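You operate a simulated robot arm through the tools that you are given. There is no shell and no other tool. Be economical: measure what you need, move in short steps, check, and stop when the job is done.

You are at the controls of a simulated two-armed robot. One attempt, no reset.

Task
Pick up the filter carton marked "mesh" from the top of the big table with one hand, pass it to the other hand and put it on the end of the big table. Set down upright: filter carton.

The check looks at the end state, three seconds after you hand in, the way a careful person would. Anything else that was tipped, shoved, dropped, spilled or broken makes it a failure.

Robot
Two 7-joint arms with two-finger parallel grippers on one trunk, on a base that drives. Base frame: it is fixed to the floor where the robot stands at the start and does not move with it; the origin is under the middle of the robot, x ahead of it, y to its left, z up; the surface under the hand at the start is at about z = 800. Units: mm, degrees, N and s.
The left shoulder is at the start at [20, 113, 1172], the right one opposite. With the tool pointing down near the work surface each hand reaches from about 220 to 600 mm from the robot's upright axis, wherever it stands, measured 20 degrees to its own side. Places, roughly: end of the big table (22x32 cm) [840, 820, 800]. Payload 1.57 kg a hand.
The tool frame of a hand sits at the grasp point between the pads (the TCP): z along the fingers, y along the line on which they close. The tips reach 30 mm beyond it. The gripper opens to 80 mm. The fingers are 17 mm wide and 12 mm thick; the gripper's body (40 by 82 mm) begins 80 mm behind the TCP.
Orientation is that of the tool frame in the base frame, as [roll, pitch, yaw] about the fixed x, y, z axes, in that order (R = Rz(yaw) Ry(pitch) Rx(roll)). With the fingers straight down and closing along the base's y, the tool's x points along the base's -x, its y along +y and its z along -z.

Tools
- The arms move only by the tool jog_arm. It takes "left_series", "right_series" or both (then of equal length, played together; a hand with none holds still); each is a list that holds one entry, the list of rows, each a list of 7 numbers: the finger opening in mm, from 0 to 80, then the shift along the tool's x, y, z in units of 250 mm (1.0 is 250 mm), then the turn, a rotation vector about the tool's x, y, z in units of 120 degrees (1.0 is 120 degrees). In form: [[[jaw, dx, dy, dz, rx, ry, rz], ...]]. A call has 1 to 10 rows; each row is the pose to reach, as a shift and turn from the pose commanded when the call began, along the tool's axes at that moment. A call with a number of a shift or a turn outside -1 to 1 is refused whole. Each row takes 0.2 s and may step no farther than 50 mm and 8.6 degrees from the row before; otherwise, or with a gripper value out of range, the whole call is refused. Where a pose cannot be reached the arm comes as near as it can. A force on the tool above 40 N (or 10 N above the force at the start of the call, whichever is more), or a blocked arm, ends the call early, and 0.2 s more pass. The fingers move at their own pace (about 45 mm/s each) and stop on an object; they squeeze with about 24 N. The grip force told is the motor's: it shows also when the fingers shut on nothing. Time passes only in rows, and 0.2 s behind the last, so rows that repeat a pose let the fingers close. It gives the time, the measured TCP pose, the force on the tool (base axes), the opening and the grip force at its end, in the units of the frame above (readings bear some noise), with the torque about the TCP (base axes, N m) and any sound that the robot's microphone picked up.
- Cameras (640 x 400 px; columns grow to the right, rows downward): "scene" is now at [102.4, 9, 1308.6]; the picture's right is [-0.12, -0.99, 0.00], its down [-0.55, 0.07, -0.83] and it looks along [0.83, -0.10, -0.55] (base axes); focal length 294 px, centre (320, 200). "left" rides on the left gripper at [72, 7, -122] in its tool frame; the picture's right is [-0.09, 1.00, 0.00], its down [-0.84, -0.08, -0.54] and it looks along [-0.54, -0.05, 0.84] (tool axes); focal length 238 px, centre (320, 200). "right" rides on the right gripper at [72, -7, -122] in its tool frame; the picture's right is [0.09, 1.00, 0.00], its down [-0.84, 0.08, -0.54] and it looks along [-0.54, 0.05, 0.84] (tool axes); focal length 238 px, centre (320, 200). There is no depth. A picture from a camera that has moved, and an enlarged one, comes with that camera's place and axes in the base frame and with its lens. The place of the scene camera against the robot may be out by one fixed shift of up to 25 mm in any direction.
- snapshot(camera): a new picture of that camera. No time passes.
- lift_body(by): slides the trunk up (or, below 0, down) by that many mm; the arms and the scene camera ride with it, the base frame stays. It gives what a move gives, with no picture.
- base_move(legs): drives the robot by 1 to 6 legs, each [ahead, left, turn to the left] in mm, mm and degrees, along the robot's own axes; the way and the turn of a leg run together, so that a leg with both is an arc; at most 1500 mm and 180 degrees a leg. The arms and the cameras ride along, it lands a little off, and it stops where it bumps. It gives what a move gives.
- head_to(pan, tilt): turns the head with the scene camera to pan (to the left, within 80 degrees either way) and tilt (down, from -29 to 69), counted from straight ahead of the robot. It gives what a move gives.
- inspect(camera, box): a new picture of the part [left, top, right, bottom] of that camera's present view, enlarged. No time passes.
- job_done(): hands the job in; it is judged then, once.

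Go step by step. Nothing tells you exact positions but the pictures and the camera data: compare them with the known pose of the tool, close in by small moves and look again before you grip or let go. The budget is 120 turns and 92 pictures, counting those below and the enlarged ones. Unless the task says otherwise, let go and move clear before handing in, and close with one line.

The tools are called after "Emit:" as name(argument=value, ...) on one line, values as JSON. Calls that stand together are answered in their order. jog_arm: Moves the arms, as the interface text tells. Its arguments: {"type":"object","properties":{"left_series":{"type":"array","items":{"type":"array","items":{"type":"array","items":{"type":"number"}}}},"right_series":{"type":"array","items":{"type":"array","items":{"type":"array","items":{"type":"number"}}}}},"required":[]} The other tools are called the same way: lift_body (by) slides the trunk up or down; base_move (legs) drives the base; head_to (pan, tilt) turns the head that bears the scene camera; snapshot (camera) takes a picture; inspect (camera, box) takes an enlarged picture of a part of a camera's view; job_done () hands the job in.

At the start:

```text
time: 0.0
left_ee_pos: [397.7, 62.6, 1089.2]
left_orientation: [-179.9, 0.1, -179.9]
left_wrist_force: [-0.4, -0.1, 0.5]
left_torque: [0.02, 0.0, 0.02]
left_finger_gap: 79.9
left_finger_force: 0.0
right_ee_pos: [402.3, -299.5, 1073.9]
right_orientation: [-180.0, 0.0, 180.0]
right_wrist_force: [-0.3, -0.2, 0.3]
right_torque: [-0.01, 0.01, 0.04]
right_finger_gap: 80.3
right_finger_force: 0.0
trunk travel left (down, up): [-225.0, 345.0]
robot x, y, heading: [0.9, 0.1, 0.0]
head pan, tilt: [-7.0, 33.7]
```

scene: 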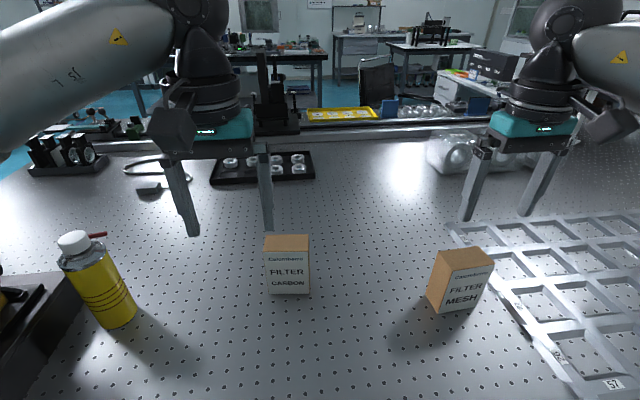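
right: 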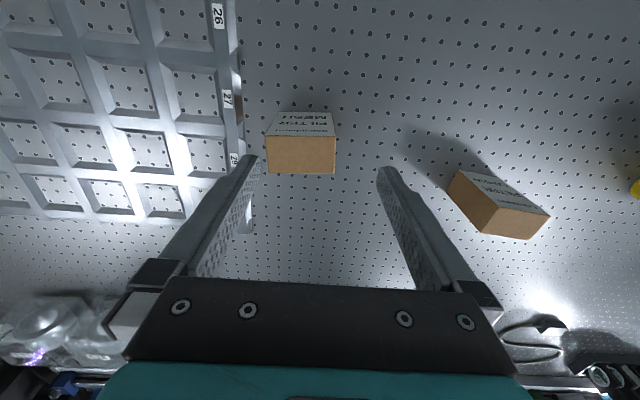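
left: 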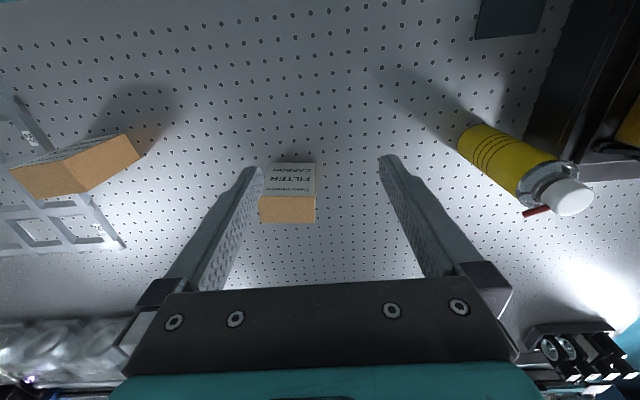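

I see the mesh carton to the right, near x≈450, y≈-300, with the right hand above it. I'll look at it closely, and then at the table's end on the left.

Emit:
inspect(camera="scene", box=[400, 220, 528, 330])

Emit:
inspect(camera="right", box=[220, 80, 380, 200])

Emit:
head_to(pan=40, tilt=30)

Emit:
snapshot(camera="scene")

```text
3.64 times, centred on (464, 275) of scene
camera zoom: at [102.4, 9.0, 1308.6], right [-0.12, -0.99, 0.0], down [-0.55, 0.07, -0.83], along [0.83, -0.1, -0.55], focal length 1068 px, centre (-204, -73)
```

zoom: 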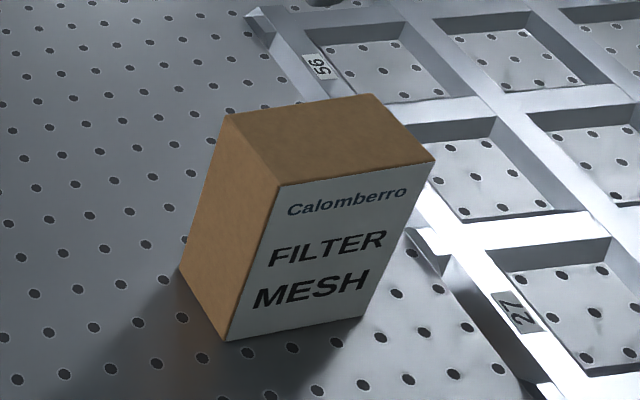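

```text
3.33 times, centred on (300, 140) of right
camera zoom: at [331.3, -305.3, 1195.6], right [-0.09, 1.0, 0.0], down [0.84, 0.08, 0.54], along [0.54, 0.05, -0.84], focal length 794 px, centre (387, 400)
```

zoom: 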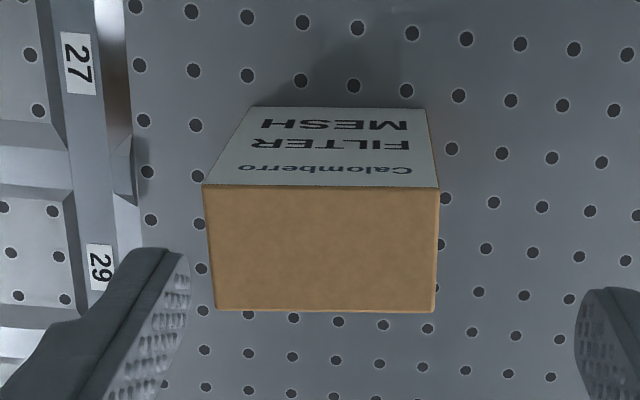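

```text
time: 1.1
left_ee_pos: [395.9, 63.3, 1089.5]
left_orientation: [180.0, 0.0, 179.9]
left_wrist_force: [-0.3, -0.6, -0.4]
left_torque: [-0.02, -0.01, 0.01]
left_finger_gap: 80.2
left_finger_force: 0.0
right_ee_pos: [402.8, -298.5, 1072.2]
right_orientation: [180.0, -0.1, 179.9]
right_wrist_force: [0.6, 0.1, 0.6]
right_torque: [0.03, 0.04, 0.01]
right_finger_gap: 79.6
right_finger_force: 0.1
trunk travel left (down, up): [-225.0, 345.0]
robot x, y, heading: [-1.4, 0.4, 0.2]
head pan, tilt: [40.0, 30.0]
```

```text
86 pictures are left
camera scene: at [83.6, 78.0, 1314.3], right [0.64, -0.77, 0.0], down [-0.38, -0.32, -0.87], along [0.66, 0.56, -0.5], focal length 294 px, centre (320, 200)
```

scene: 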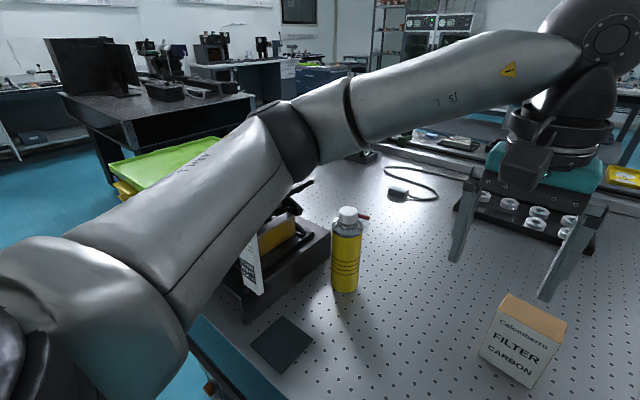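

The carton is about 84 mm wide (along y), 50 mm deep and 120 mm tall, centred near [446,-318] and yawed about 5°, so I must grip it across its depth. Before picking I'll look at the far-left end of the table.

Emit:
head_to(pan=72, tilt=22)

Emit:
snapshot(camera="scene")

Emit:
head_to(pan=20, tilt=22)

Emit:
snapshot(camera="scene")

```text
time: 2.1
left_ee_pos: [397.2, 63.2, 1089.5]
left_orientation: [-180.0, 0.0, -180.0]
left_wrist_force: [0.1, 0.9, 0.3]
left_torque: [0.01, -0.01, 0.0]
left_finger_gap: 79.7
left_finger_force: 0.1
right_ee_pos: [403.2, -300.3, 1073.6]
right_orientation: [-180.0, 0.0, 179.9]
right_wrist_force: [0.5, 0.1, 0.0]
right_torque: [-0.01, -0.03, -0.03]
right_finger_gap: 80.1
right_finger_force: 0.0
trunk travel left (down, up): [-225.0, 345.0]
robot x, y, heading: [0.5, 1.6, 0.2]
head pan, tilt: [72.0, 22.0]
```

```text
85 pictures are left
camera scene: at [43.1, 108.1, 1327.1], right [0.95, -0.31, 0.0], down [-0.12, -0.36, -0.93], along [0.29, 0.88, -0.37], focal length 294 px, centre (320, 200)
```

scene: 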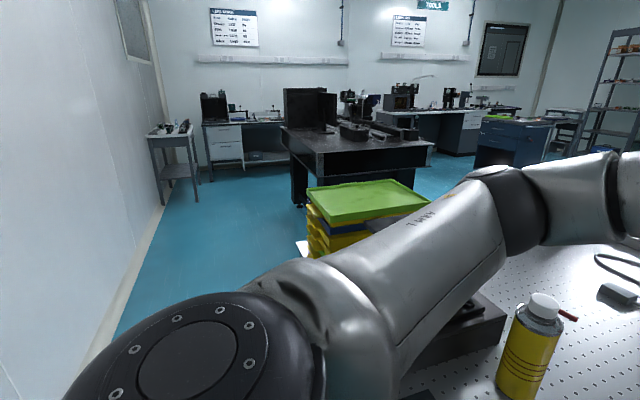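

```text
time: 3.3
left_ee_pos: [395.8, 63.0, 1088.6]
left_orientation: [180.0, 0.0, 180.0]
left_wrist_force: [0.7, -0.7, 0.2]
left_torque: [0.03, -0.02, 0.03]
left_finger_gap: 80.0
left_finger_force: 0.0
right_ee_pos: [404.2, -299.3, 1073.1]
right_orientation: [180.0, 0.0, -179.9]
right_wrist_force: [0.4, 0.1, -0.4]
right_torque: [0.01, 0.0, 0.01]
right_finger_gap: 79.8
right_finger_force: 0.1
trunk travel left (down, up): [-225.0, 345.0]
robot x, y, heading: [0.8, 1.1, 0.0]
head pan, tilt: [20.0, 22.0]
```

```text
84 pictures are left
camera scene: at [101.5, 51.7, 1327.1], right [0.34, -0.94, 0.0], down [-0.35, -0.13, -0.93], along [0.87, 0.32, -0.37], focal length 294 px, centre (320, 200)
```

scene: 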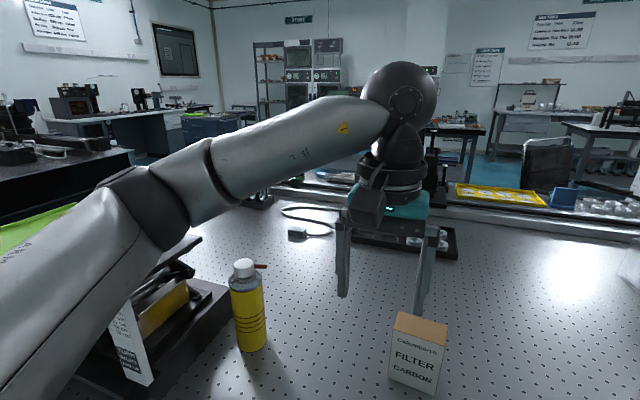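

The area by the table's end will be checked later. I'll first turn the right hand so it closes along x, with its camera side outward.

Emit:
jog_arm(right_series=[[[80, 0, 0, 0, 0, 0, -0.0708], [80, 0, 0, 0, 0, 0, -0.1416], [80, 0, 0, 0, 0, 0, -0.2124], [80, 0, 0, 0, 0, 0, -0.2832], [80, 0, 0, 0, 0, 0, -0.354], [80, 0, 0, 0, 0, 0, -0.4248], [80, 0, 0, 0, 0, 0, -0.4956], [80, 0, 0, 0, 0, 0, -0.5664], [80, 0, 0, 0, 0, 0, -0.6372], [80, 0, 0, 0, 0, 0, -0.708]]])

Emit:
jog_arm(right_series=[[[80, 0, 0, 0, 0, 0, -0.04], [80, 0, 0, 0, 0, 0, -0.082]]])

Emit:
jog_arm(right_series=[[[80, 0, 0, 0, 0, -0.06, 0], [80, 0, 0, 0, 0, -0.12, 0], [80, 0, 0, 0, 0, -0.18, 0], [80, 0, 0, 0, 0, -0.25, 0]]])

Emit:
snapshot(camera="right")

```text
time: 5.5
left_ee_pos: [396.0, 63.7, 1089.3]
left_orientation: [180.0, 0.0, 180.0]
left_wrist_force: [-0.6, -0.5, 0.0]
left_torque: [0.01, -0.04, 0.01]
left_finger_gap: 79.9
left_finger_force: 0.0
right_ee_pos: [250.7, -147.5, 1082.1]
right_orientation: [-179.7, -0.3, -96.7]
right_wrist_force: [0.1, -1.1, 0.4]
right_torque: [-0.02, -0.02, 0.01]
right_finger_gap: 80.0
right_finger_force: 0.0
right hand out of reach, approached as far as the arm can: row 4, 5, 6, 7, 8, 9, 10
trunk travel left (down, up): [-225.0, 345.0]
robot x, y, heading: [-0.3, -0.7, -0.1]
head pan, tilt: [20.0, 22.0]
```

```text
time: 6.1
left_ee_pos: [395.7, 63.2, 1089.7]
left_orientation: [-179.9, 0.1, -180.0]
left_wrist_force: [0.1, 0.1, 0.3]
left_torque: [0.02, 0.0, 0.0]
left_finger_gap: 80.1
left_finger_force: 0.0
right_ee_pos: [222.7, -123.9, 1083.0]
right_orientation: [179.9, 0.1, -85.2]
right_wrist_force: [-0.2, -0.1, 0.9]
right_torque: [-0.07, 0.0, 0.04]
right_finger_gap: 79.9
right_finger_force: 0.0
right hand out of reach, approached as far as the arm can: row 1, 2
trunk travel left (down, up): [-225.0, 345.0]
robot x, y, heading: [1.6, -2.9, -0.0]
head pan, tilt: [20.0, 22.0]
```

```text
time: 7.1
left_ee_pos: [395.9, 63.2, 1089.8]
left_orientation: [-180.0, 0.0, 179.9]
left_wrist_force: [-0.2, 0.0, -0.4]
left_torque: [0.01, 0.0, -0.01]
left_finger_gap: 80.1
left_finger_force: 0.0
right_ee_pos: [205.2, -100.8, 1108.2]
right_orientation: [179.9, 30.0, -85.4]
right_wrist_force: [-0.1, -0.2, -1.1]
right_torque: [0.01, 0.02, -0.01]
right_finger_gap: 79.9
right_finger_force: 0.1
right hand out of reach, approached as far as the arm can: row 1, 2, 3, 4
trunk travel left (down, up): [-225.0, 345.0]
robot x, y, heading: [0.6, 0.3, -0.1]
head pan, tilt: [20.0, 22.0]
```

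```text
83 pictures are left
camera right: at [222.0, -222.9, 1178.2], right [-0.99, -0.16, -0.05], down [-0.11, 0.45, 0.89], along [-0.12, 0.88, -0.46], focal length 238 px, centre (320, 200)
```

right: 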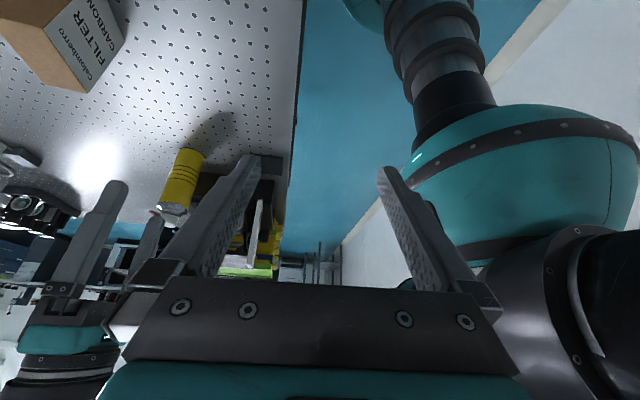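

That turn direction runs the right wrist out of reach, so I'll unwind it. Then I'll turn the other way.

Emit:
jog_arm(right_series=[[[80, 0, 0, 0, 0, 0.06, 0], [80, 0, 0, 0, 0, 0.12, 0], [80, 0, 0, 0, 0, 0.18, 0], [80, 0, 0, 0, 0, 0.25, 0]]])

Emit:
jog_arm(right_series=[[[80, 0.086, -0.072, 0, 0, 0, 0.07], [80, 0.172, -0.144, 0, 0, 0, 0.14], [80, 0.258, -0.216, 0, 0, 0, 0.21], [80, 0.344, -0.288, 0, 0, 0, 0.28], [80, 0.43, -0.36, 0, 0, 0, 0.35], [80, 0.516, -0.432, 0, 0, 0, 0.42], [80, 0.602, -0.504, 0, 0, 0, 0.49], [80, 0.688, -0.576, 0, 0, 0, 0.56], [80, 0.774, -0.648, 0, 0, 0, 0.63], [80, 0.86, -0.72, 0, 0, 0, 0.7]]])

Emit:
jog_arm(right_series=[[[80, 0, 0, 0, 0, 0, 0.07], [80, 0, 0, 0, 0, 0, 0.14], [80, 0, 0, 0, 0, 0, 0.21], [80, 0, 0, 0, 0, 0, 0.28], [80, 0, 0, 0, 0, 0, 0.35], [80, 0, 0, 0, 0, 0, 0.42], [80, 0, 0, 0, 0, 0, 0.49], [80, 0, 0, 0, 0, 0, 0.56], [80, 0, 0, 0, 0, 0, 0.63], [80, 0, 0, 0, 0, 0, 0.7]]])

```text
time: 8.1
left_ee_pos: [396.0, 63.8, 1089.7]
left_orientation: [-180.0, -0.1, 180.0]
left_wrist_force: [0.5, 0.3, -0.3]
left_torque: [0.0, 0.01, -0.01]
left_finger_gap: 79.9
left_finger_force: 0.0
right_ee_pos: [204.3, -101.2, 1108.2]
right_orientation: [-179.9, -0.1, -85.2]
right_wrist_force: [-0.4, 0.4, 0.2]
right_torque: [-0.01, 0.03, 0.01]
right_finger_gap: 80.0
right_finger_force: 0.0
trunk travel left (down, up): [-225.0, 345.0]
robot x, y, heading: [0.9, -0.2, -0.1]
head pan, tilt: [20.0, 22.0]
```

```text
time: 10.3
left_ee_pos: [396.0, 63.0, 1089.0]
left_orientation: [-180.0, 0.0, 180.0]
left_wrist_force: [0.9, -0.6, -0.7]
left_torque: [-0.01, 0.01, 0.0]
left_finger_gap: 79.8
left_finger_force: 0.1
right_ee_pos: [401.1, -301.5, 1109.4]
right_orientation: [-180.0, 0.1, -169.3]
right_wrist_force: [0.1, 0.0, 0.3]
right_torque: [0.0, 0.0, 0.01]
right_finger_gap: 79.9
right_finger_force: 0.1
trunk travel left (down, up): [-225.0, 345.0]
robot x, y, heading: [-3.7, -1.6, 0.2]
head pan, tilt: [20.0, 22.0]
```

```text
time: 12.5
left_ee_pos: [395.9, 63.3, 1089.8]
left_orientation: [-179.9, 0.1, -180.0]
left_wrist_force: [-0.7, -0.2, 0.1]
left_torque: [-0.02, 0.01, -0.02]
left_finger_gap: 80.0
left_finger_force: 0.1
right_ee_pos: [403.3, -301.0, 1108.8]
right_orientation: [-180.0, 0.0, 106.5]
right_wrist_force: [-1.1, 0.8, -0.7]
right_torque: [0.0, 0.04, 0.04]
right_finger_gap: 79.9
right_finger_force: 0.1
trunk travel left (down, up): [-225.0, 345.0]
robot x, y, heading: [-2.6, -0.4, -0.1]
head pan, tilt: [20.0, 22.0]
```

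The other way works. I'll finish the yaw to about 95° and tilt the hand 30° so its body leans outward.

Emit:
jog_arm(right_series=[[[80, 0, 0, 0, 0, 0, 0.05], [80, 0, 0, 0, 0, 0, 0.096]]])

Emit:
jog_arm(right_series=[[[80, 0, 0, 0, 0, 0.06, 0], [80, 0, 0, 0, 0, 0.12, 0], [80, 0, 0, 0, 0, 0.18, 0], [80, 0, 0, 0, 0, 0.25, 0]]])

Emit:
snapshot(camera="right")

```text
time: 13.1
left_ee_pos: [396.4, 63.2, 1090.4]
left_orientation: [-179.9, 0.0, -180.0]
left_wrist_force: [1.0, 1.1, 0.2]
left_torque: [0.0, -0.03, -0.03]
left_finger_gap: 80.0
left_finger_force: 0.0
right_ee_pos: [402.7, -299.4, 1107.6]
right_orientation: [180.0, -0.1, 95.1]
right_wrist_force: [-0.3, 0.1, -0.4]
right_torque: [-0.06, -0.02, -0.02]
right_finger_gap: 80.1
right_finger_force: 0.0
trunk travel left (down, up): [-225.0, 345.0]
robot x, y, heading: [-2.4, -3.0, 0.1]
head pan, tilt: [20.0, 22.0]
```

```text
time: 14.1
left_ee_pos: [396.4, 63.0, 1090.4]
left_orientation: [179.9, 0.0, 179.9]
left_wrist_force: [-0.4, -0.1, 0.2]
left_torque: [0.01, 0.01, -0.02]
left_finger_gap: 80.2
left_finger_force: 0.1
right_ee_pos: [402.8, -301.1, 1108.5]
right_orientation: [180.0, -30.2, 95.3]
right_wrist_force: [0.5, -0.2, 0.3]
right_torque: [0.01, 0.01, 0.0]
right_finger_gap: 80.0
right_finger_force: 0.1
trunk travel left (down, up): [-225.0, 345.0]
robot x, y, heading: [-0.2, 0.8, -0.0]
head pan, tilt: [20.0, 22.0]
```

```text
82 pictures are left
camera right: at [396.0, -300.0, 1249.9], right [0.98, 0.17, 0.05], down [0.17, -0.98, 0.05], along [0.05, -0.04, -1.0], focal length 238 px, centre (320, 200)
```

right: 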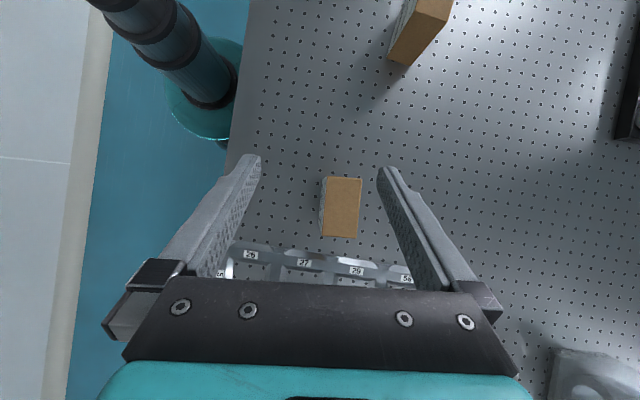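

The camera now looks straight down. I'll enlarge the carton top to measure it.

Emit:
inspect(camera="right", box=[280, 160, 400, 250])

```text
4.44 times, centred on (340, 205) of right
camera zoom: at [396.0, -300.0, 1249.9], right [0.98, 0.17, 0.05], down [0.17, -0.98, 0.05], along [0.05, -0.04, -1.0], focal length 1059 px, centre (231, 178)
```

zoom: 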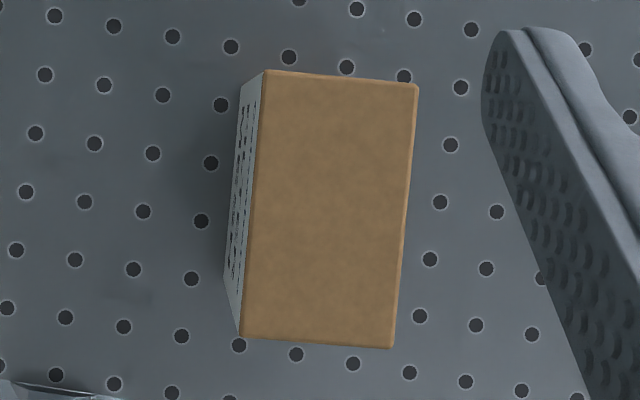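

The carton's top centre is [444,-318], yaw 95°, and the top measures 83×48.5 mm. Next I'll go to a pre-grasp about 110 mm back along the tool axis and look again.

Emit:
jog_arm(right_series=[[[80, -0.145, 0.04, 0.054, 0, 0, 0], [80, -0.29, 0.08, 0.108, 0, 0, 0], [80, -0.435, 0.12, 0.162, 0, 0, 0], [80, -0.574, 0.157, 0.216, 0, 0, 0]]])

Emit:
snapshot(camera="right")

Emit:
head_to(pan=-20, tilt=38)

Emit:
snapshot(camera="scene")

```text
time: 15.1
left_ee_pos: [396.5, 64.3, 1089.2]
left_orientation: [180.0, 0.0, 179.9]
left_wrist_force: [0.7, -0.7, 0.5]
left_torque: [-0.01, -0.04, 0.0]
left_finger_gap: 79.7
left_finger_force: 0.1
right_ee_pos: [449.9, -394.9, 989.1]
right_orientation: [-179.9, -30.0, 95.4]
right_wrist_force: [0.3, -0.5, -1.1]
right_torque: [0.0, 0.0, -0.03]
right_finger_gap: 79.9
right_finger_force: 0.1
trunk travel left (down, up): [-225.0, 345.0]
robot x, y, heading: [-0.8, -1.4, 0.0]
head pan, tilt: [20.0, 22.0]
```

```text
80 pictures are left
camera right: at [443.7, -393.1, 1130.5], right [0.98, 0.17, 0.05], down [0.17, -0.98, 0.05], along [0.05, -0.04, -1.0], focal length 238 px, centre (320, 200)
```

right: 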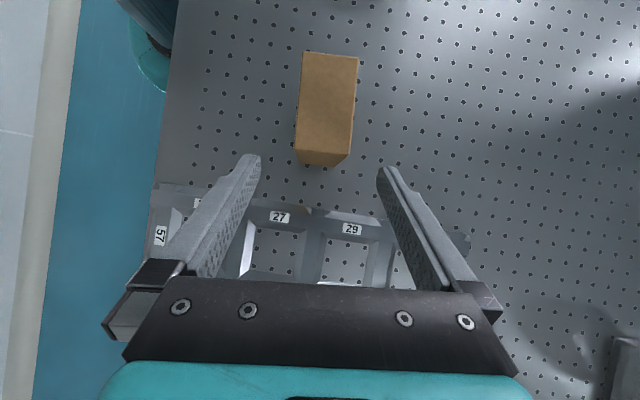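

```text
time: 16.2
left_ee_pos: [396.7, 64.0, 1088.8]
left_orientation: [-180.0, -0.1, -180.0]
left_wrist_force: [0.7, 0.0, -0.4]
left_torque: [-0.04, -0.02, 0.02]
left_finger_gap: 80.2
left_finger_force: 0.0
right_ee_pos: [448.4, -394.7, 990.0]
right_orientation: [-180.0, -30.0, 95.2]
right_wrist_force: [0.6, 0.4, 0.8]
right_torque: [-0.03, 0.05, 0.02]
right_finger_gap: 79.9
right_finger_force: 0.0
trunk travel left (down, up): [-225.0, 345.0]
robot x, y, heading: [0.1, 0.1, -0.1]
head pan, tilt: [-20.0, 38.0]
```

```text
79 pictures are left
camera scene: at [95.5, -9.5, 1301.9], right [-0.34, -0.94, 0.0], down [-0.58, 0.21, -0.79], along [0.74, -0.27, -0.62], focal length 294 px, centre (320, 200)
```

scene: 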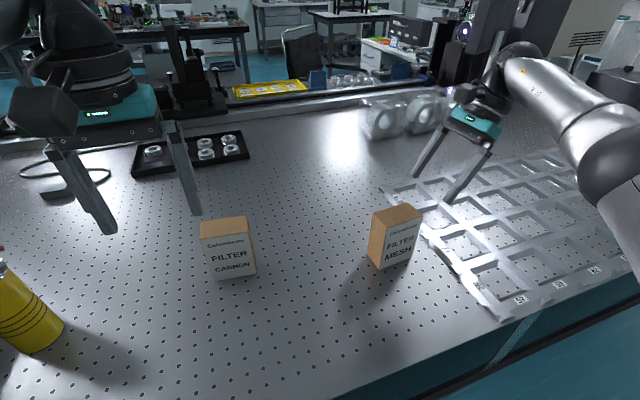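

Position confirmed at about [446,-318]. Advancing along the tool axis with the jaws open.

Emit:
jog_arm(right_series=[[[80, 0, 0.004, 0.12, 0, 0, 0], [80, 0, 0.008, 0.24, 0, 0, 0], [80, 0, 0.008, 0.34, 0, 0, 0], [80, 0, 0.008, 0.4, 0, 0, 0], [80, 0, 0.008, 0.44, 0, 0, 0]]])

Emit:
snapshot(camera="right")

Emit:
inspect(camera="scene", box=[340, 100, 540, 300])

```text
time: 17.4
left_ee_pos: [395.2, 62.5, 1089.8]
left_orientation: [179.9, 0.0, 180.0]
left_wrist_force: [0.8, -0.5, 1.4]
left_torque: [-0.02, -0.02, 0.03]
left_finger_gap: 79.9
left_finger_force: 0.0
right_ee_pos: [447.5, -340.6, 895.3]
right_orientation: [-180.0, -30.0, 95.3]
right_wrist_force: [0.3, -0.4, -0.2]
right_torque: [-0.01, 0.01, 0.0]
right_finger_gap: 80.0
right_finger_force: 0.0
trunk travel left (down, up): [-225.0, 345.0]
robot x, y, heading: [-1.4, 3.3, -0.1]
head pan, tilt: [-20.0, 38.0]
```

```text
78 pictures are left
camera right: at [440.6, -338.0, 1035.7], right [0.98, 0.17, 0.05], down [0.17, -0.98, 0.05], along [0.05, -0.04, -1.0], focal length 238 px, centre (320, 200)
```

right: 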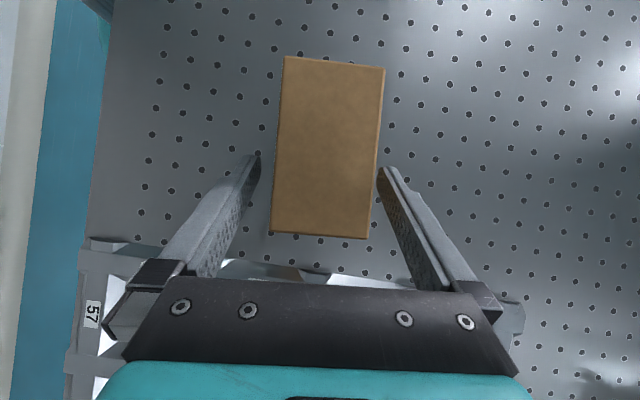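

```text
2.00 times, centred on (440, 200) of scene
camera zoom: at [95.4, -9.6, 1301.9], right [-0.34, -0.94, 0.0], down [-0.58, 0.21, -0.79], along [0.74, -0.27, -0.62], focal length 587 px, centre (80, 200)
```

zoom: 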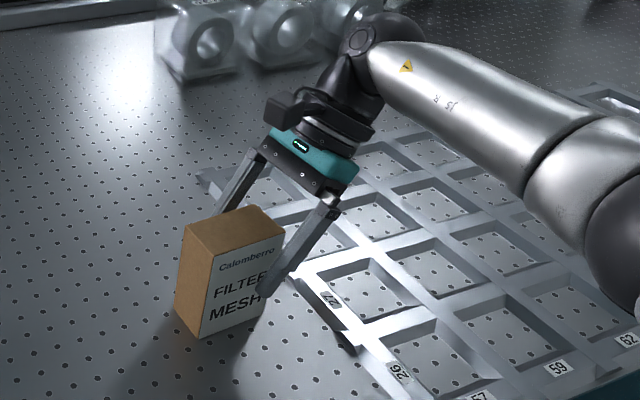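

The fingers straddle the carton's front and back faces. Closing now.

Emit:
jog_arm(right_series=[[[40, 0, 0, 0, 0, 0, 0], [20, 0, 0, 0, 0, 0, 0], [20, 0, 0, 0, 0, 0, 0], [20, 0, 0, 0, 0, 0, 0], [20, 0, 0, 0, 0, 0, 0]]])

Emit:
snapshot(camera="right")

```text
time: 18.6
left_ee_pos: [395.4, 63.2, 1088.5]
left_orientation: [-180.0, 0.1, -179.9]
left_wrist_force: [-0.7, 0.6, 0.7]
left_torque: [0.01, -0.02, -0.03]
left_finger_gap: 80.0
left_finger_force: 0.0
right_ee_pos: [447.2, -339.9, 895.3]
right_orientation: [-180.0, -30.0, 95.2]
right_wrist_force: [0.3, 1.0, 0.3]
right_torque: [0.02, -0.04, -0.02]
right_finger_gap: 49.6
right_finger_force: 23.9
trunk travel left (down, up): [-225.0, 345.0]
robot x, y, heading: [0.7, 2.1, 0.2]
head pan, tilt: [-20.0, 38.0]
```

```text
76 pictures are left
camera right: at [440.7, -338.0, 1035.9], right [0.98, 0.17, 0.05], down [0.17, -0.98, 0.05], along [0.05, -0.04, -1.0], focal length 238 px, centre (320, 200)
```

right: 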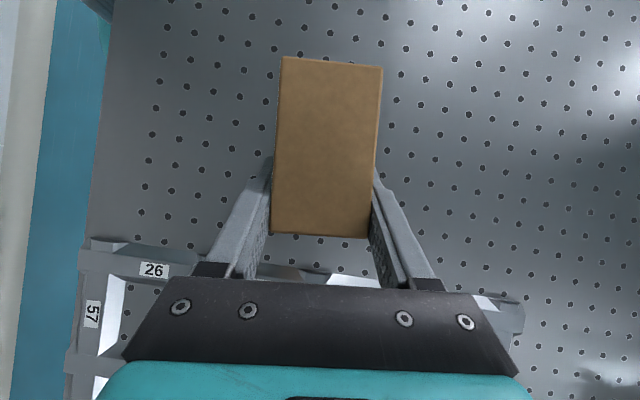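

Gripped at 49.6 mm. Lifting straight up 150 mm.

Emit:
jog_arm(right_series=[[[20, 0.03, 0, -0.052, 0, 0, 0], [20, 0.08, 0, -0.1386, 0, 0, 0], [20, 0.14, 0, -0.2425, 0, 0, 0], [20, 0.2, 0, -0.3464, 0, 0, 0], [20, 0.26, 0, -0.45, 0, 0, 0], [20, 0.3, 0, -0.52, 0, 0, 0]]])

Emit:
snapshot(camera="scene")

```text
time: 20.0
left_ee_pos: [396.4, 63.5, 1090.2]
left_orientation: [-179.9, 0.0, 180.0]
left_wrist_force: [0.2, -0.5, -0.2]
left_torque: [-0.02, 0.01, 0.02]
left_finger_gap: 80.2
left_finger_force: 0.1
right_ee_pos: [446.9, -339.2, 1045.9]
right_orientation: [-180.0, -30.0, 95.1]
right_wrist_force: [-0.4, 0.3, -0.8]
right_torque: [-0.02, -0.02, 0.05]
right_finger_gap: 49.9
right_finger_force: 23.7
trunk travel left (down, up): [-225.0, 345.0]
robot x, y, heading: [1.4, 2.3, -0.1]
head pan, tilt: [-20.0, 38.0]
```

```text
75 pictures are left
camera scene: at [95.5, -9.6, 1301.9], right [-0.34, -0.94, 0.0], down [-0.58, 0.21, -0.79], along [0.74, -0.27, -0.62], focal length 294 px, centre (320, 200)
```

scene: 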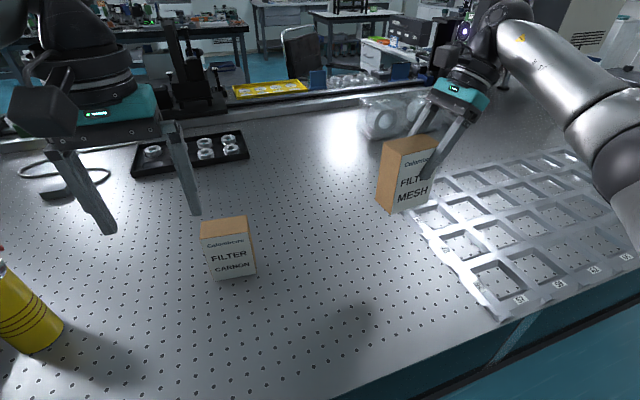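

The carton is held upright and light. Next I'll turn the left hand to the mirrored pose, with its body leaning to the left by 45°.

Emit:
jog_arm(left_series=[[[80, 0, 0, 0, 0, 0, -0.07], [80, 0, 0, 0, 0, 0, -0.14], [80, 0, 0, 0, 0, 0, -0.21], [80, 0, 0, 0, 0, 0, -0.28], [80, 0, 0, 0, 0, 0, -0.35], [80, 0, 0, 0, 0, 0, -0.42], [80, 0, 0, 0, 0, 0, -0.49], [80, 0, 0, 0, 0, 0, -0.56], [80, 0, 0, 0, 0, 0, -0.63], [80, 0, 0, 0, 0, 0, -0.7]]])

Emit:
jog_arm(left_series=[[[80, 0, 0, 0, 0, 0, -0.05], [80, 0, 0, 0, 0, 0, -0.092]]])

Emit:
jog_arm(left_series=[[[80, 0, 0, 0, 0, 0.06, 0], [80, 0, 0, 0, 0, 0.12, 0], [80, 0, 0, 0, 0, 0.18, 0], [80, 0, 0, 0, 0, 0.25, 0], [80, 0, 0, 0, 0, 0.31, 0], [80, 0, 0, 0, 0, 0.375, 0]]])

```text
time: 22.2
left_ee_pos: [395.7, 62.7, 1089.6]
left_orientation: [-180.0, 0.0, -95.8]
left_wrist_force: [-0.5, 0.1, -0.6]
left_torque: [-0.03, 0.0, 0.02]
left_finger_gap: 79.8
left_finger_force: 0.0
right_ee_pos: [446.2, -339.4, 1045.8]
right_orientation: [180.0, -30.1, 95.3]
right_wrist_force: [-1.0, 0.1, 0.1]
right_torque: [-0.07, -0.01, -0.02]
right_finger_gap: 49.7
right_finger_force: 24.2
trunk travel left (down, up): [-225.0, 345.0]
robot x, y, heading: [-1.5, -1.8, -0.1]
head pan, tilt: [-20.0, 38.0]
```

```text
time: 22.8
left_ee_pos: [396.0, 63.3, 1088.1]
left_orientation: [180.0, 0.0, -84.8]
left_wrist_force: [0.9, -0.1, 0.0]
left_torque: [-0.03, -0.03, -0.02]
left_finger_gap: 79.9
left_finger_force: 0.1
right_ee_pos: [447.2, -340.6, 1044.7]
right_orientation: [179.9, -30.0, 95.4]
right_wrist_force: [0.5, -0.5, -1.8]
right_torque: [-0.04, 0.0, 0.0]
right_finger_gap: 49.6
right_finger_force: 24.2
trunk travel left (down, up): [-225.0, 345.0]
robot x, y, heading: [-0.8, -3.4, 0.1]
head pan, tilt: [-20.0, 38.0]
```

```text
time: 24.2
left_ee_pos: [396.5, 63.3, 1090.5]
left_orientation: [-179.9, -45.0, -85.0]
left_wrist_force: [0.0, 0.3, 0.6]
left_torque: [-0.02, 0.0, 0.01]
left_finger_gap: 79.9
left_finger_force: 0.1
right_ee_pos: [447.6, -339.9, 1045.4]
right_orientation: [-179.9, -30.1, 95.2]
right_wrist_force: [0.1, -0.5, -1.4]
right_torque: [-0.05, -0.04, -0.02]
right_finger_gap: 49.8
right_finger_force: 24.1
trunk travel left (down, up): [-225.0, 345.0]
robot x, y, heading: [0.9, -4.6, -0.2]
head pan, tilt: [-20.0, 38.0]
```

Both hands reach their poses. Bringing the carton inward to y≈-130, then looking.

Emit:
jog_arm(right_series=[[[20, 0.131, 0.014, 0.0756, 0, 0, 0], [20, 0.262, 0.028, 0.151, 0, 0, 0], [20, 0.393, 0.042, 0.227, 0, 0, 0], [20, 0.524, 0.056, 0.302, 0, 0, 0], [20, 0.655, 0.07, 0.378, 0, 0, 0]]])

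Emit:
snapshot(camera="scene")

Emit:
snapshot(camera="left")

Emit:
snapshot(camera="right")

```text
time: 25.4
left_ee_pos: [395.8, 63.5, 1088.5]
left_orientation: [-179.9, -45.0, -84.9]
left_wrist_force: [0.4, -0.3, -0.1]
left_torque: [-0.05, 0.0, 0.02]
left_finger_gap: 80.3
left_finger_force: 0.1
right_ee_pos: [447.5, -147.4, 1045.6]
right_orientation: [-179.9, -30.0, 95.2]
right_wrist_force: [-1.0, -0.1, -1.1]
right_torque: [0.01, 0.02, 0.02]
right_finger_gap: 49.7
right_finger_force: 24.1
trunk travel left (down, up): [-225.0, 345.0]
robot x, y, heading: [-1.4, 0.5, 0.2]
head pan, tilt: [-20.0, 38.0]
```

```text
74 pictures are left
camera scene: at [95.6, -9.2, 1301.9], right [-0.34, -0.94, 0.0], down [-0.58, 0.21, -0.79], along [0.74, -0.27, -0.62], focal length 294 px, centre (320, 200)
```

scene: 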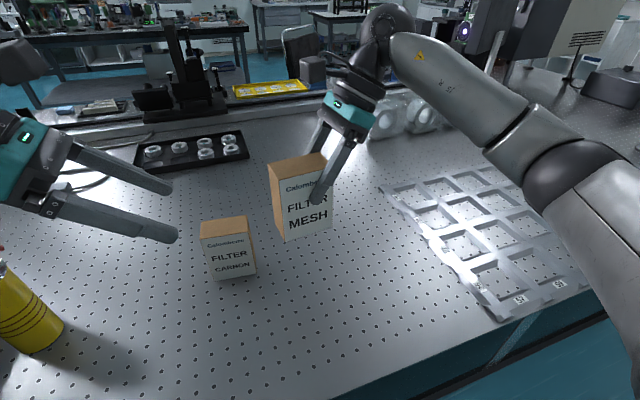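

```text
73 pictures are left
camera left: at [387.2, 98.7, 1225.5], right [-1.0, -0.02, -0.07], down [-0.01, 0.98, -0.21], along [0.07, -0.21, -0.98], focal length 238 px, centre (320, 200)
```

left: 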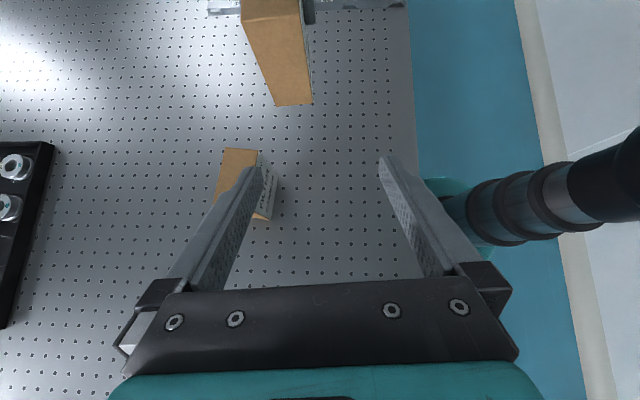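

```text
72 pictures are left
camera right: at [441.1, -146.9, 1186.8], right [0.98, 0.17, 0.05], down [0.17, -0.98, 0.05], along [0.05, -0.04, -1.0], focal length 238 px, centre (320, 200)
```

right: 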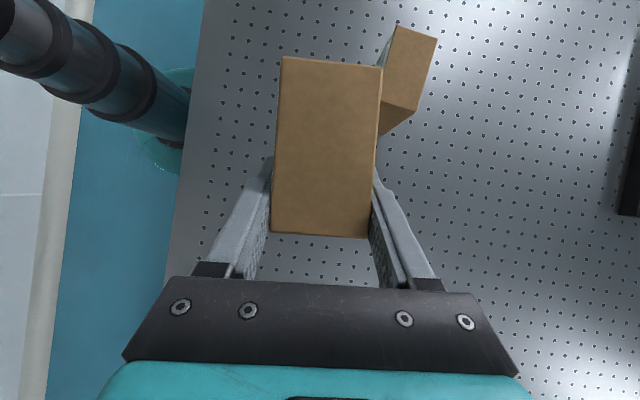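

The mesh carton is centred near [445.6,-125.5] with its bottom at z≈951. Left hand goes to a pre-grasp 100 mm back along its tool axis.

Emit:
jog_arm(left_series=[[[80, 0.08, -0.044, 0.094, 0, 0, 0], [80, 0.16, -0.088, 0.188, 0, 0, 0], [80, 0.236, -0.131, 0.282, 0, 0, 0]]])

Emit:
snapshot(camera="left")

Emit:
snapshot(camera="scene")

```text
time: 26.2
left_ee_pos: [436.5, -26.3, 1081.2]
left_orientation: [179.9, -45.0, -84.9]
left_wrist_force: [0.2, 0.1, -0.8]
left_torque: [-0.04, 0.02, 0.01]
left_finger_gap: 79.9
left_finger_force: 0.0
right_ee_pos: [447.9, -148.6, 1045.3]
right_orientation: [-180.0, -30.0, 95.3]
right_wrist_force: [0.2, 0.4, -0.7]
right_torque: [-0.01, 0.01, -0.02]
right_finger_gap: 49.6
right_finger_force: 23.9
trunk travel left (down, up): [-225.0, 345.0]
robot x, y, heading: [0.7, 0.5, -0.1]
head pan, tilt: [-20.0, 38.0]
```

```text
71 pictures are left
camera left: at [427.9, 9.4, 1217.3], right [-1.0, -0.02, -0.06], down [-0.01, 0.98, -0.21], along [0.07, -0.21, -0.98], focal length 238 px, centre (320, 200)
```

left: 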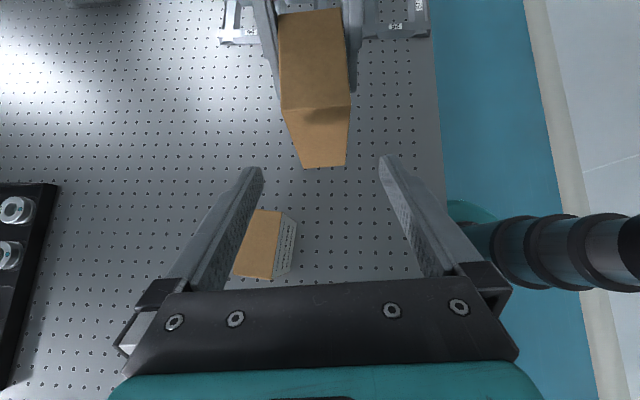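

```text
70 pictures are left
camera scene: at [95.6, -10.1, 1301.9], right [-0.34, -0.94, 0.0], down [-0.58, 0.21, -0.79], along [0.74, -0.27, -0.62], focal length 294 px, centre (320, 200)
```

scene: 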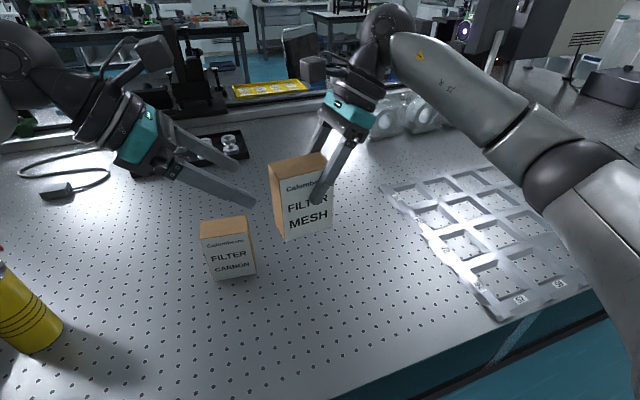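

Well aligned. Advancing the left hand 100 mm along its axis, jaws open.

Emit:
jog_arm(left_series=[[[80, 0, 0, 0.1, 0, 0, 0], [80, 0, 0, 0.2, 0, 0, 0], [80, 0, 0, 0.28, 0, 0, 0], [80, 0, 0, 0.34, 0, 0, 0], [80, 0, 0, 0.4, 0, 0, 0]]])

Emit:
snapshot(camera="left")

Emit:
inspect(camera="scene", box=[180, 80, 400, 300])

```text
time: 27.4
left_ee_pos: [443.9, -96.6, 1010.2]
left_orientation: [180.0, -45.0, -84.9]
left_wrist_force: [-0.3, -0.8, 1.2]
left_torque: [0.0, -0.02, -0.06]
left_finger_gap: 79.8
left_finger_force: 0.1
right_ee_pos: [448.5, -149.4, 1044.8]
right_orientation: [-179.9, -30.0, 95.3]
right_wrist_force: [0.2, -0.1, -2.1]
right_torque: [-0.01, -0.02, -0.03]
right_finger_gap: 49.6
right_finger_force: 24.6
trunk travel left (down, up): [-225.0, 345.0]
robot x, y, heading: [0.9, -3.0, -0.1]
head pan, tilt: [-20.0, 38.0]
```

```text
69 pictures are left
camera left: at [434.2, -60.9, 1146.5], right [-1.0, -0.02, -0.07], down [-0.01, 0.98, -0.21], along [0.07, -0.21, -0.98], focal length 238 px, centre (320, 200)
```

left: 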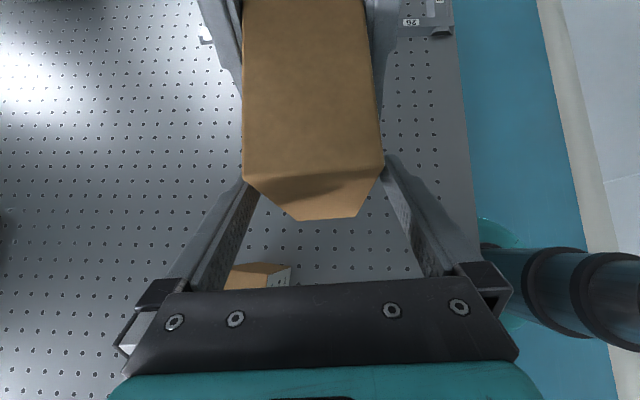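

```text
1.82 times, centred on (290, 190) of scene
camera zoom: at [95.5, -9.7, 1301.9], right [-0.34, -0.94, 0.0], down [-0.58, 0.21, -0.79], along [0.74, -0.27, -0.62], focal length 534 px, centre (374, 218)
```

zoom: 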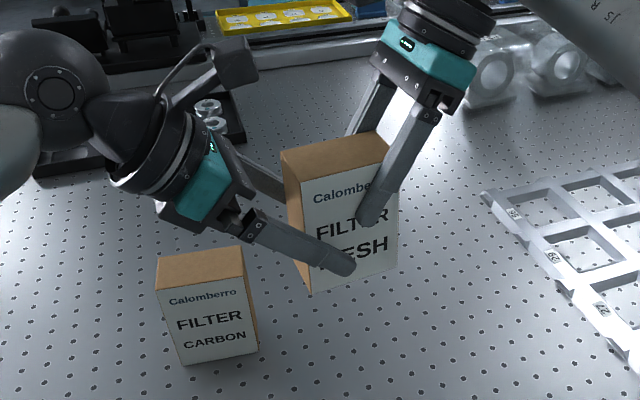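

Both sets of fingers are clear of each other. Closing the left hand.

Emit:
jog_arm(left_series=[[[60, 0, 0, 0, 0, 0, 0], [40, 0, 0, 0, 0, 0, 0], [20, 0, 0, 0, 0, 0, 0], [20, 0, 0, 0, 0, 0, 0], [20, 0, 0, 0, 0, 0, 0], [20, 0, 0, 0, 0, 0, 0]]])

Emit:
inspect(camera="scene", box=[180, 80, 400, 300])

```text
time: 28.8
left_ee_pos: [441.8, -96.4, 1010.7]
left_orientation: [180.0, -45.0, -85.0]
left_wrist_force: [-2.7, -0.6, -0.2]
left_torque: [0.08, -0.09, 0.11]
left_finger_gap: 49.7
left_finger_force: 24.0
right_ee_pos: [447.0, -148.5, 1045.0]
right_orientation: [-180.0, -30.0, 95.3]
right_wrist_force: [2.1, 0.6, -1.1]
right_torque: [-0.05, 0.02, -0.29]
right_finger_gap: 49.9
right_finger_force: 23.8
trunk travel left (down, up): [-225.0, 345.0]
robot x, y, heading: [-2.3, -1.1, 0.0]
head pan, tilt: [-20.0, 38.0]
```

```text
1.82 times, centred on (290, 190) of scene
camera zoom: at [95.5, -9.6, 1301.9], right [-0.34, -0.94, 0.0], down [-0.58, 0.21, -0.79], along [0.74, -0.27, -0.62], focal length 534 px, centre (374, 218)
```

zoom: 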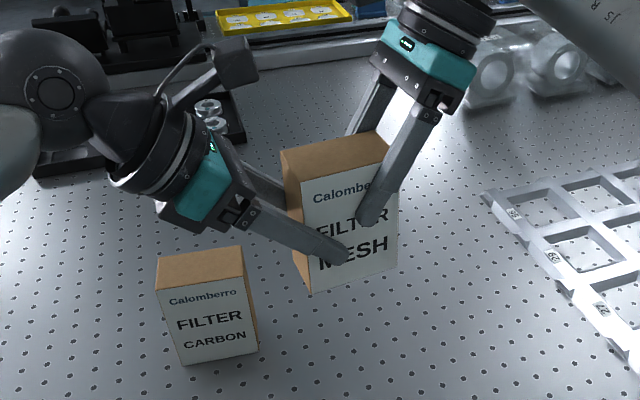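

Left grip is firm. Opening the right hand and backing it out along its own axis.

Emit:
jog_arm(right_series=[[[60, 0, 0, 0, 0, 0, 0], [80, 0, 0, 0, 0, 0, 0], [80, 0, 0, 0, 0, 0, 0], [80, 0, 0, -0.06, 0, 0, 0], [80, 0, 0, -0.16, 0, 0, 0], [80, 0, 0, -0.3, 0, 0, 0], [80, 0, 0, -0.46, 0, 0, 0]]])

Emit:
jog_arm(right_series=[[[80, -0.15, -0.02, -0.08, 0, 0, 0], [80, -0.32, -0.04, -0.16, 0, 0, 0], [80, -0.48, -0.06, -0.24, 0, 0, 0], [80, -0.62, -0.08, -0.32, 0, 0, 0]]])

Emit:
snapshot(camera="scene")

```text
time: 30.4
left_ee_pos: [443.5, -95.9, 1010.8]
left_orientation: [180.0, -45.0, -84.9]
left_wrist_force: [-0.7, 0.3, 0.3]
left_torque: [0.07, 0.0, -0.02]
left_finger_gap: 49.9
left_finger_force: 24.3
right_ee_pos: [452.9, -206.9, 1144.8]
right_orientation: [179.9, -30.0, 95.2]
right_wrist_force: [0.5, 0.0, 1.0]
right_torque: [0.0, 0.0, -0.03]
right_finger_gap: 79.8
right_finger_force: 0.1
trunk travel left (down, up): [-225.0, 345.0]
robot x, y, heading: [2.0, -0.4, -0.1]
head pan, tilt: [-20.0, 38.0]
```

```text
time: 31.4
left_ee_pos: [442.9, -94.8, 1011.4]
left_orientation: [179.9, -45.0, -84.9]
left_wrist_force: [0.1, 0.0, 0.6]
left_torque: [0.04, 0.01, -0.01]
left_finger_gap: 49.9
left_finger_force: 23.8
right_ee_pos: [449.4, -382.4, 1137.4]
right_orientation: [179.7, -30.0, 95.5]
right_wrist_force: [0.6, 0.2, 0.6]
right_torque: [0.04, 0.0, 0.01]
right_finger_gap: 79.9
right_finger_force: 0.1
trunk travel left (down, up): [-225.0, 345.0]
robot x, y, heading: [2.2, 1.7, 0.1]
head pan, tilt: [-20.0, 38.0]
```

```text
66 pictures are left
camera scene: at [95.6, -9.3, 1301.9], right [-0.34, -0.94, 0.0], down [-0.58, 0.21, -0.79], along [0.74, -0.27, -0.62], focal length 294 px, centre (320, 200)
```

scene: 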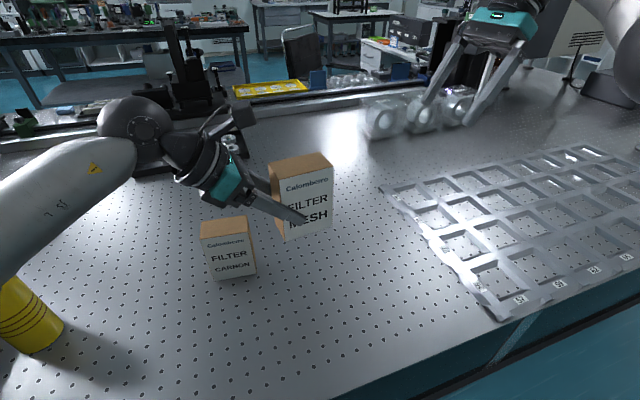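

The left hand holds the carton alone, upright. Raising it and looking toward the table's end.

Emit:
jog_arm(left_series=[[[20, 0.1, 0, -0.1, 0, 0, 0], [20, 0.2, 0, -0.2, 0, 0, 0], [20, 0.3, 0, -0.3, 0, 0, 0], [20, 0.4, 0, -0.4, 0, 0, 0]]])

Emit:
head_to(pan=45, tilt=25)

Emit:
snapshot(camera="scene")

```text
time: 32.4
left_ee_pos: [443.7, -94.4, 1152.6]
left_orientation: [180.0, -45.0, -85.0]
left_wrist_force: [-0.3, 0.3, -1.0]
left_torque: [0.09, 0.05, -0.01]
left_finger_gap: 49.6
left_finger_force: 24.3
right_ee_pos: [449.0, -382.0, 1138.0]
right_orientation: [180.0, -30.0, 95.4]
right_wrist_force: [-1.0, -0.1, -0.4]
right_torque: [0.02, 0.01, -0.01]
right_finger_gap: 80.1
right_finger_force: 0.1
trunk travel left (down, up): [-225.0, 345.0]
robot x, y, heading: [-1.0, -2.4, 0.2]
head pan, tilt: [-20.0, 38.0]
```

```text
time: 33.8
left_ee_pos: [443.7, -94.8, 1151.5]
left_orientation: [-180.0, -45.0, -84.9]
left_wrist_force: [-0.2, 0.3, -1.7]
left_torque: [0.02, -0.01, 0.03]
left_finger_gap: 49.6
left_finger_force: 24.4
right_ee_pos: [449.1, -382.9, 1137.4]
right_orientation: [-180.0, -30.0, 95.3]
right_wrist_force: [0.9, -0.9, 0.6]
right_torque: [-0.02, 0.01, 0.02]
right_finger_gap: 79.9
right_finger_force: 0.0
trunk travel left (down, up): [-225.0, 345.0]
robot x, y, heading: [-1.2, 0.1, 0.1]
head pan, tilt: [45.0, 25.0]
```

```text
65 pictures are left
camera scene: at [79.6, 85.0, 1322.2], right [0.71, -0.71, 0.0], down [-0.3, -0.3, -0.91], along [0.64, 0.64, -0.42], focal length 294 px, centre (320, 200)
```

scene: 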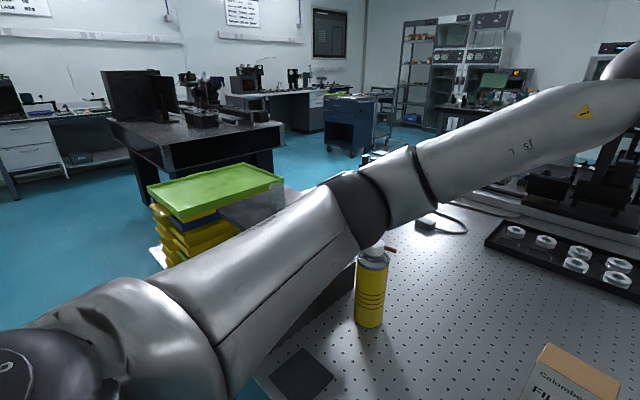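

The table's left end looks to be near y≈1000, with crates on its near corner, so I'd come at it from the far end. I'll raise the trunk for clearance, then sidestep left along the aisle in parts and look.

Emit:
lift_body(by=200)

Emit:
base_move(legs=[[-60, 0, 0], [0, 500, 0]])

Emit:
snapshot(camera="scene")

```text
time: 35.9
left_ee_pos: [443.0, -94.9, 1352.0]
left_orientation: [179.9, -45.0, -84.9]
left_wrist_force: [0.5, 0.8, -2.2]
left_torque: [0.05, 0.02, 0.0]
left_finger_gap: 49.7
left_finger_force: 25.1
right_ee_pos: [448.1, -381.6, 1336.1]
right_orientation: [180.0, -30.0, 95.3]
right_wrist_force: [0.1, -0.7, -0.5]
right_torque: [0.01, 0.0, -0.04]
right_finger_gap: 79.9
right_finger_force: 0.1
trunk travel left (down, up): [-425.0, 145.0]
robot x, y, heading: [-1.5, 0.6, 0.1]
head pan, tilt: [45.0, 25.0]
```

```text
time: 39.4
left_ee_pos: [384.1, 405.6, 1351.4]
left_orientation: [-180.0, -44.9, -84.9]
left_wrist_force: [0.2, -0.2, -0.5]
left_torque: [0.03, 0.01, 0.0]
left_finger_gap: 49.7
left_finger_force: 24.2
right_ee_pos: [389.2, 117.6, 1336.4]
right_orientation: [-180.0, -30.0, 95.3]
right_wrist_force: [-0.5, 0.4, -0.3]
right_torque: [0.0, 0.0, -0.03]
right_finger_gap: 79.9
right_finger_force: 0.0
trunk travel left (down, up): [-425.0, 145.0]
robot x, y, heading: [-61.3, 502.5, 0.1]
head pan, tilt: [45.0, 25.0]
```

```text
64 pictures are left
camera scene: at [19.6, 584.9, 1522.2], right [0.71, -0.71, 0.0], down [-0.3, -0.3, -0.91], along [0.64, 0.64, -0.42], focal length 294 px, centre (320, 200)
```

scene: 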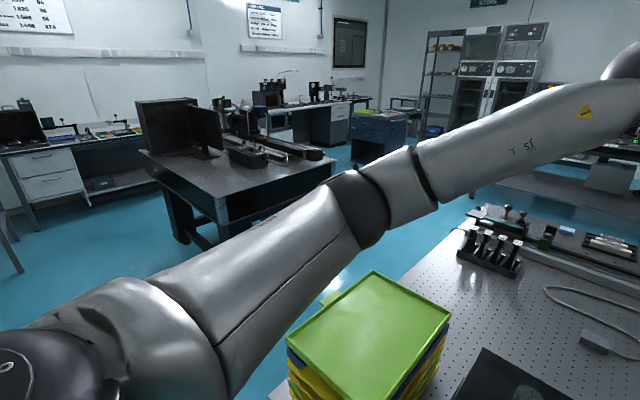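

The table's end edge is at y≈970–990, with crates at its near corner and bare surface near the target. Continuing left past the end of the table, then looking ahead.

Emit:
base_move(legs=[[0, 1050, 0]])

Emit:
head_to(pan=-10, tilt=35)

Emit:
snapshot(camera="scene")

```text
time: 44.9
left_ee_pos: [384.1, 1456.3, 1350.5]
left_orientation: [-180.0, -45.0, -85.1]
left_wrist_force: [-0.2, 0.4, -0.4]
left_torque: [0.04, -0.01, -0.01]
left_finger_gap: 49.8
left_finger_force: 23.9
right_ee_pos: [388.0, 1169.6, 1337.8]
right_orientation: [180.0, -30.0, 95.1]
right_wrist_force: [-0.7, -0.3, 0.2]
right_torque: [0.03, -0.03, -0.01]
right_finger_gap: 80.0
right_finger_force: 0.1
trunk travel left (down, up): [-425.0, 145.0]
robot x, y, heading: [-64.0, 1552.4, -0.2]
head pan, tilt: [45.0, 25.0]
```

```text
time: 46.1
left_ee_pos: [384.9, 1457.3, 1352.2]
left_orientation: [-180.0, -45.0, -85.0]
left_wrist_force: [0.7, -0.6, -1.0]
left_torque: [0.07, 0.0, 0.05]
left_finger_gap: 50.0
left_finger_force: 24.0
right_ee_pos: [387.7, 1170.1, 1337.2]
right_orientation: [179.9, -30.0, 95.2]
right_wrist_force: [0.2, 0.2, 0.3]
right_torque: [-0.01, 0.04, 0.01]
right_finger_gap: 80.0
right_finger_force: 0.1
trunk travel left (down, up): [-425.0, 145.0]
robot x, y, heading: [-63.2, 1553.1, -0.2]
head pan, tilt: [-10.0, 35.0]
```

```text
63 pictures are left
camera scene: at [41.8, 1557.3, 1506.5], right [-0.18, -0.98, 0.0], down [-0.56, 0.1, -0.82], along [0.81, -0.14, -0.57], focal length 294 px, centre (320, 200)
```

scene: 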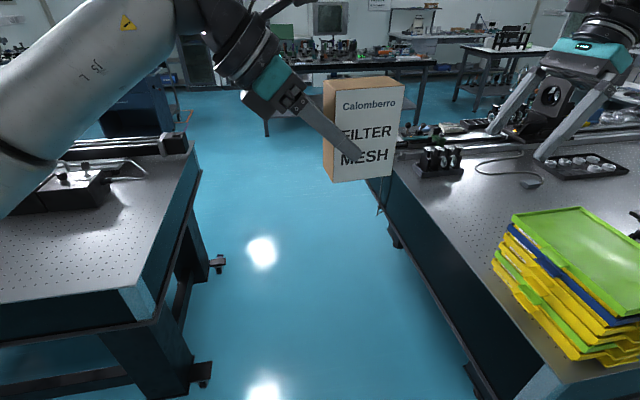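

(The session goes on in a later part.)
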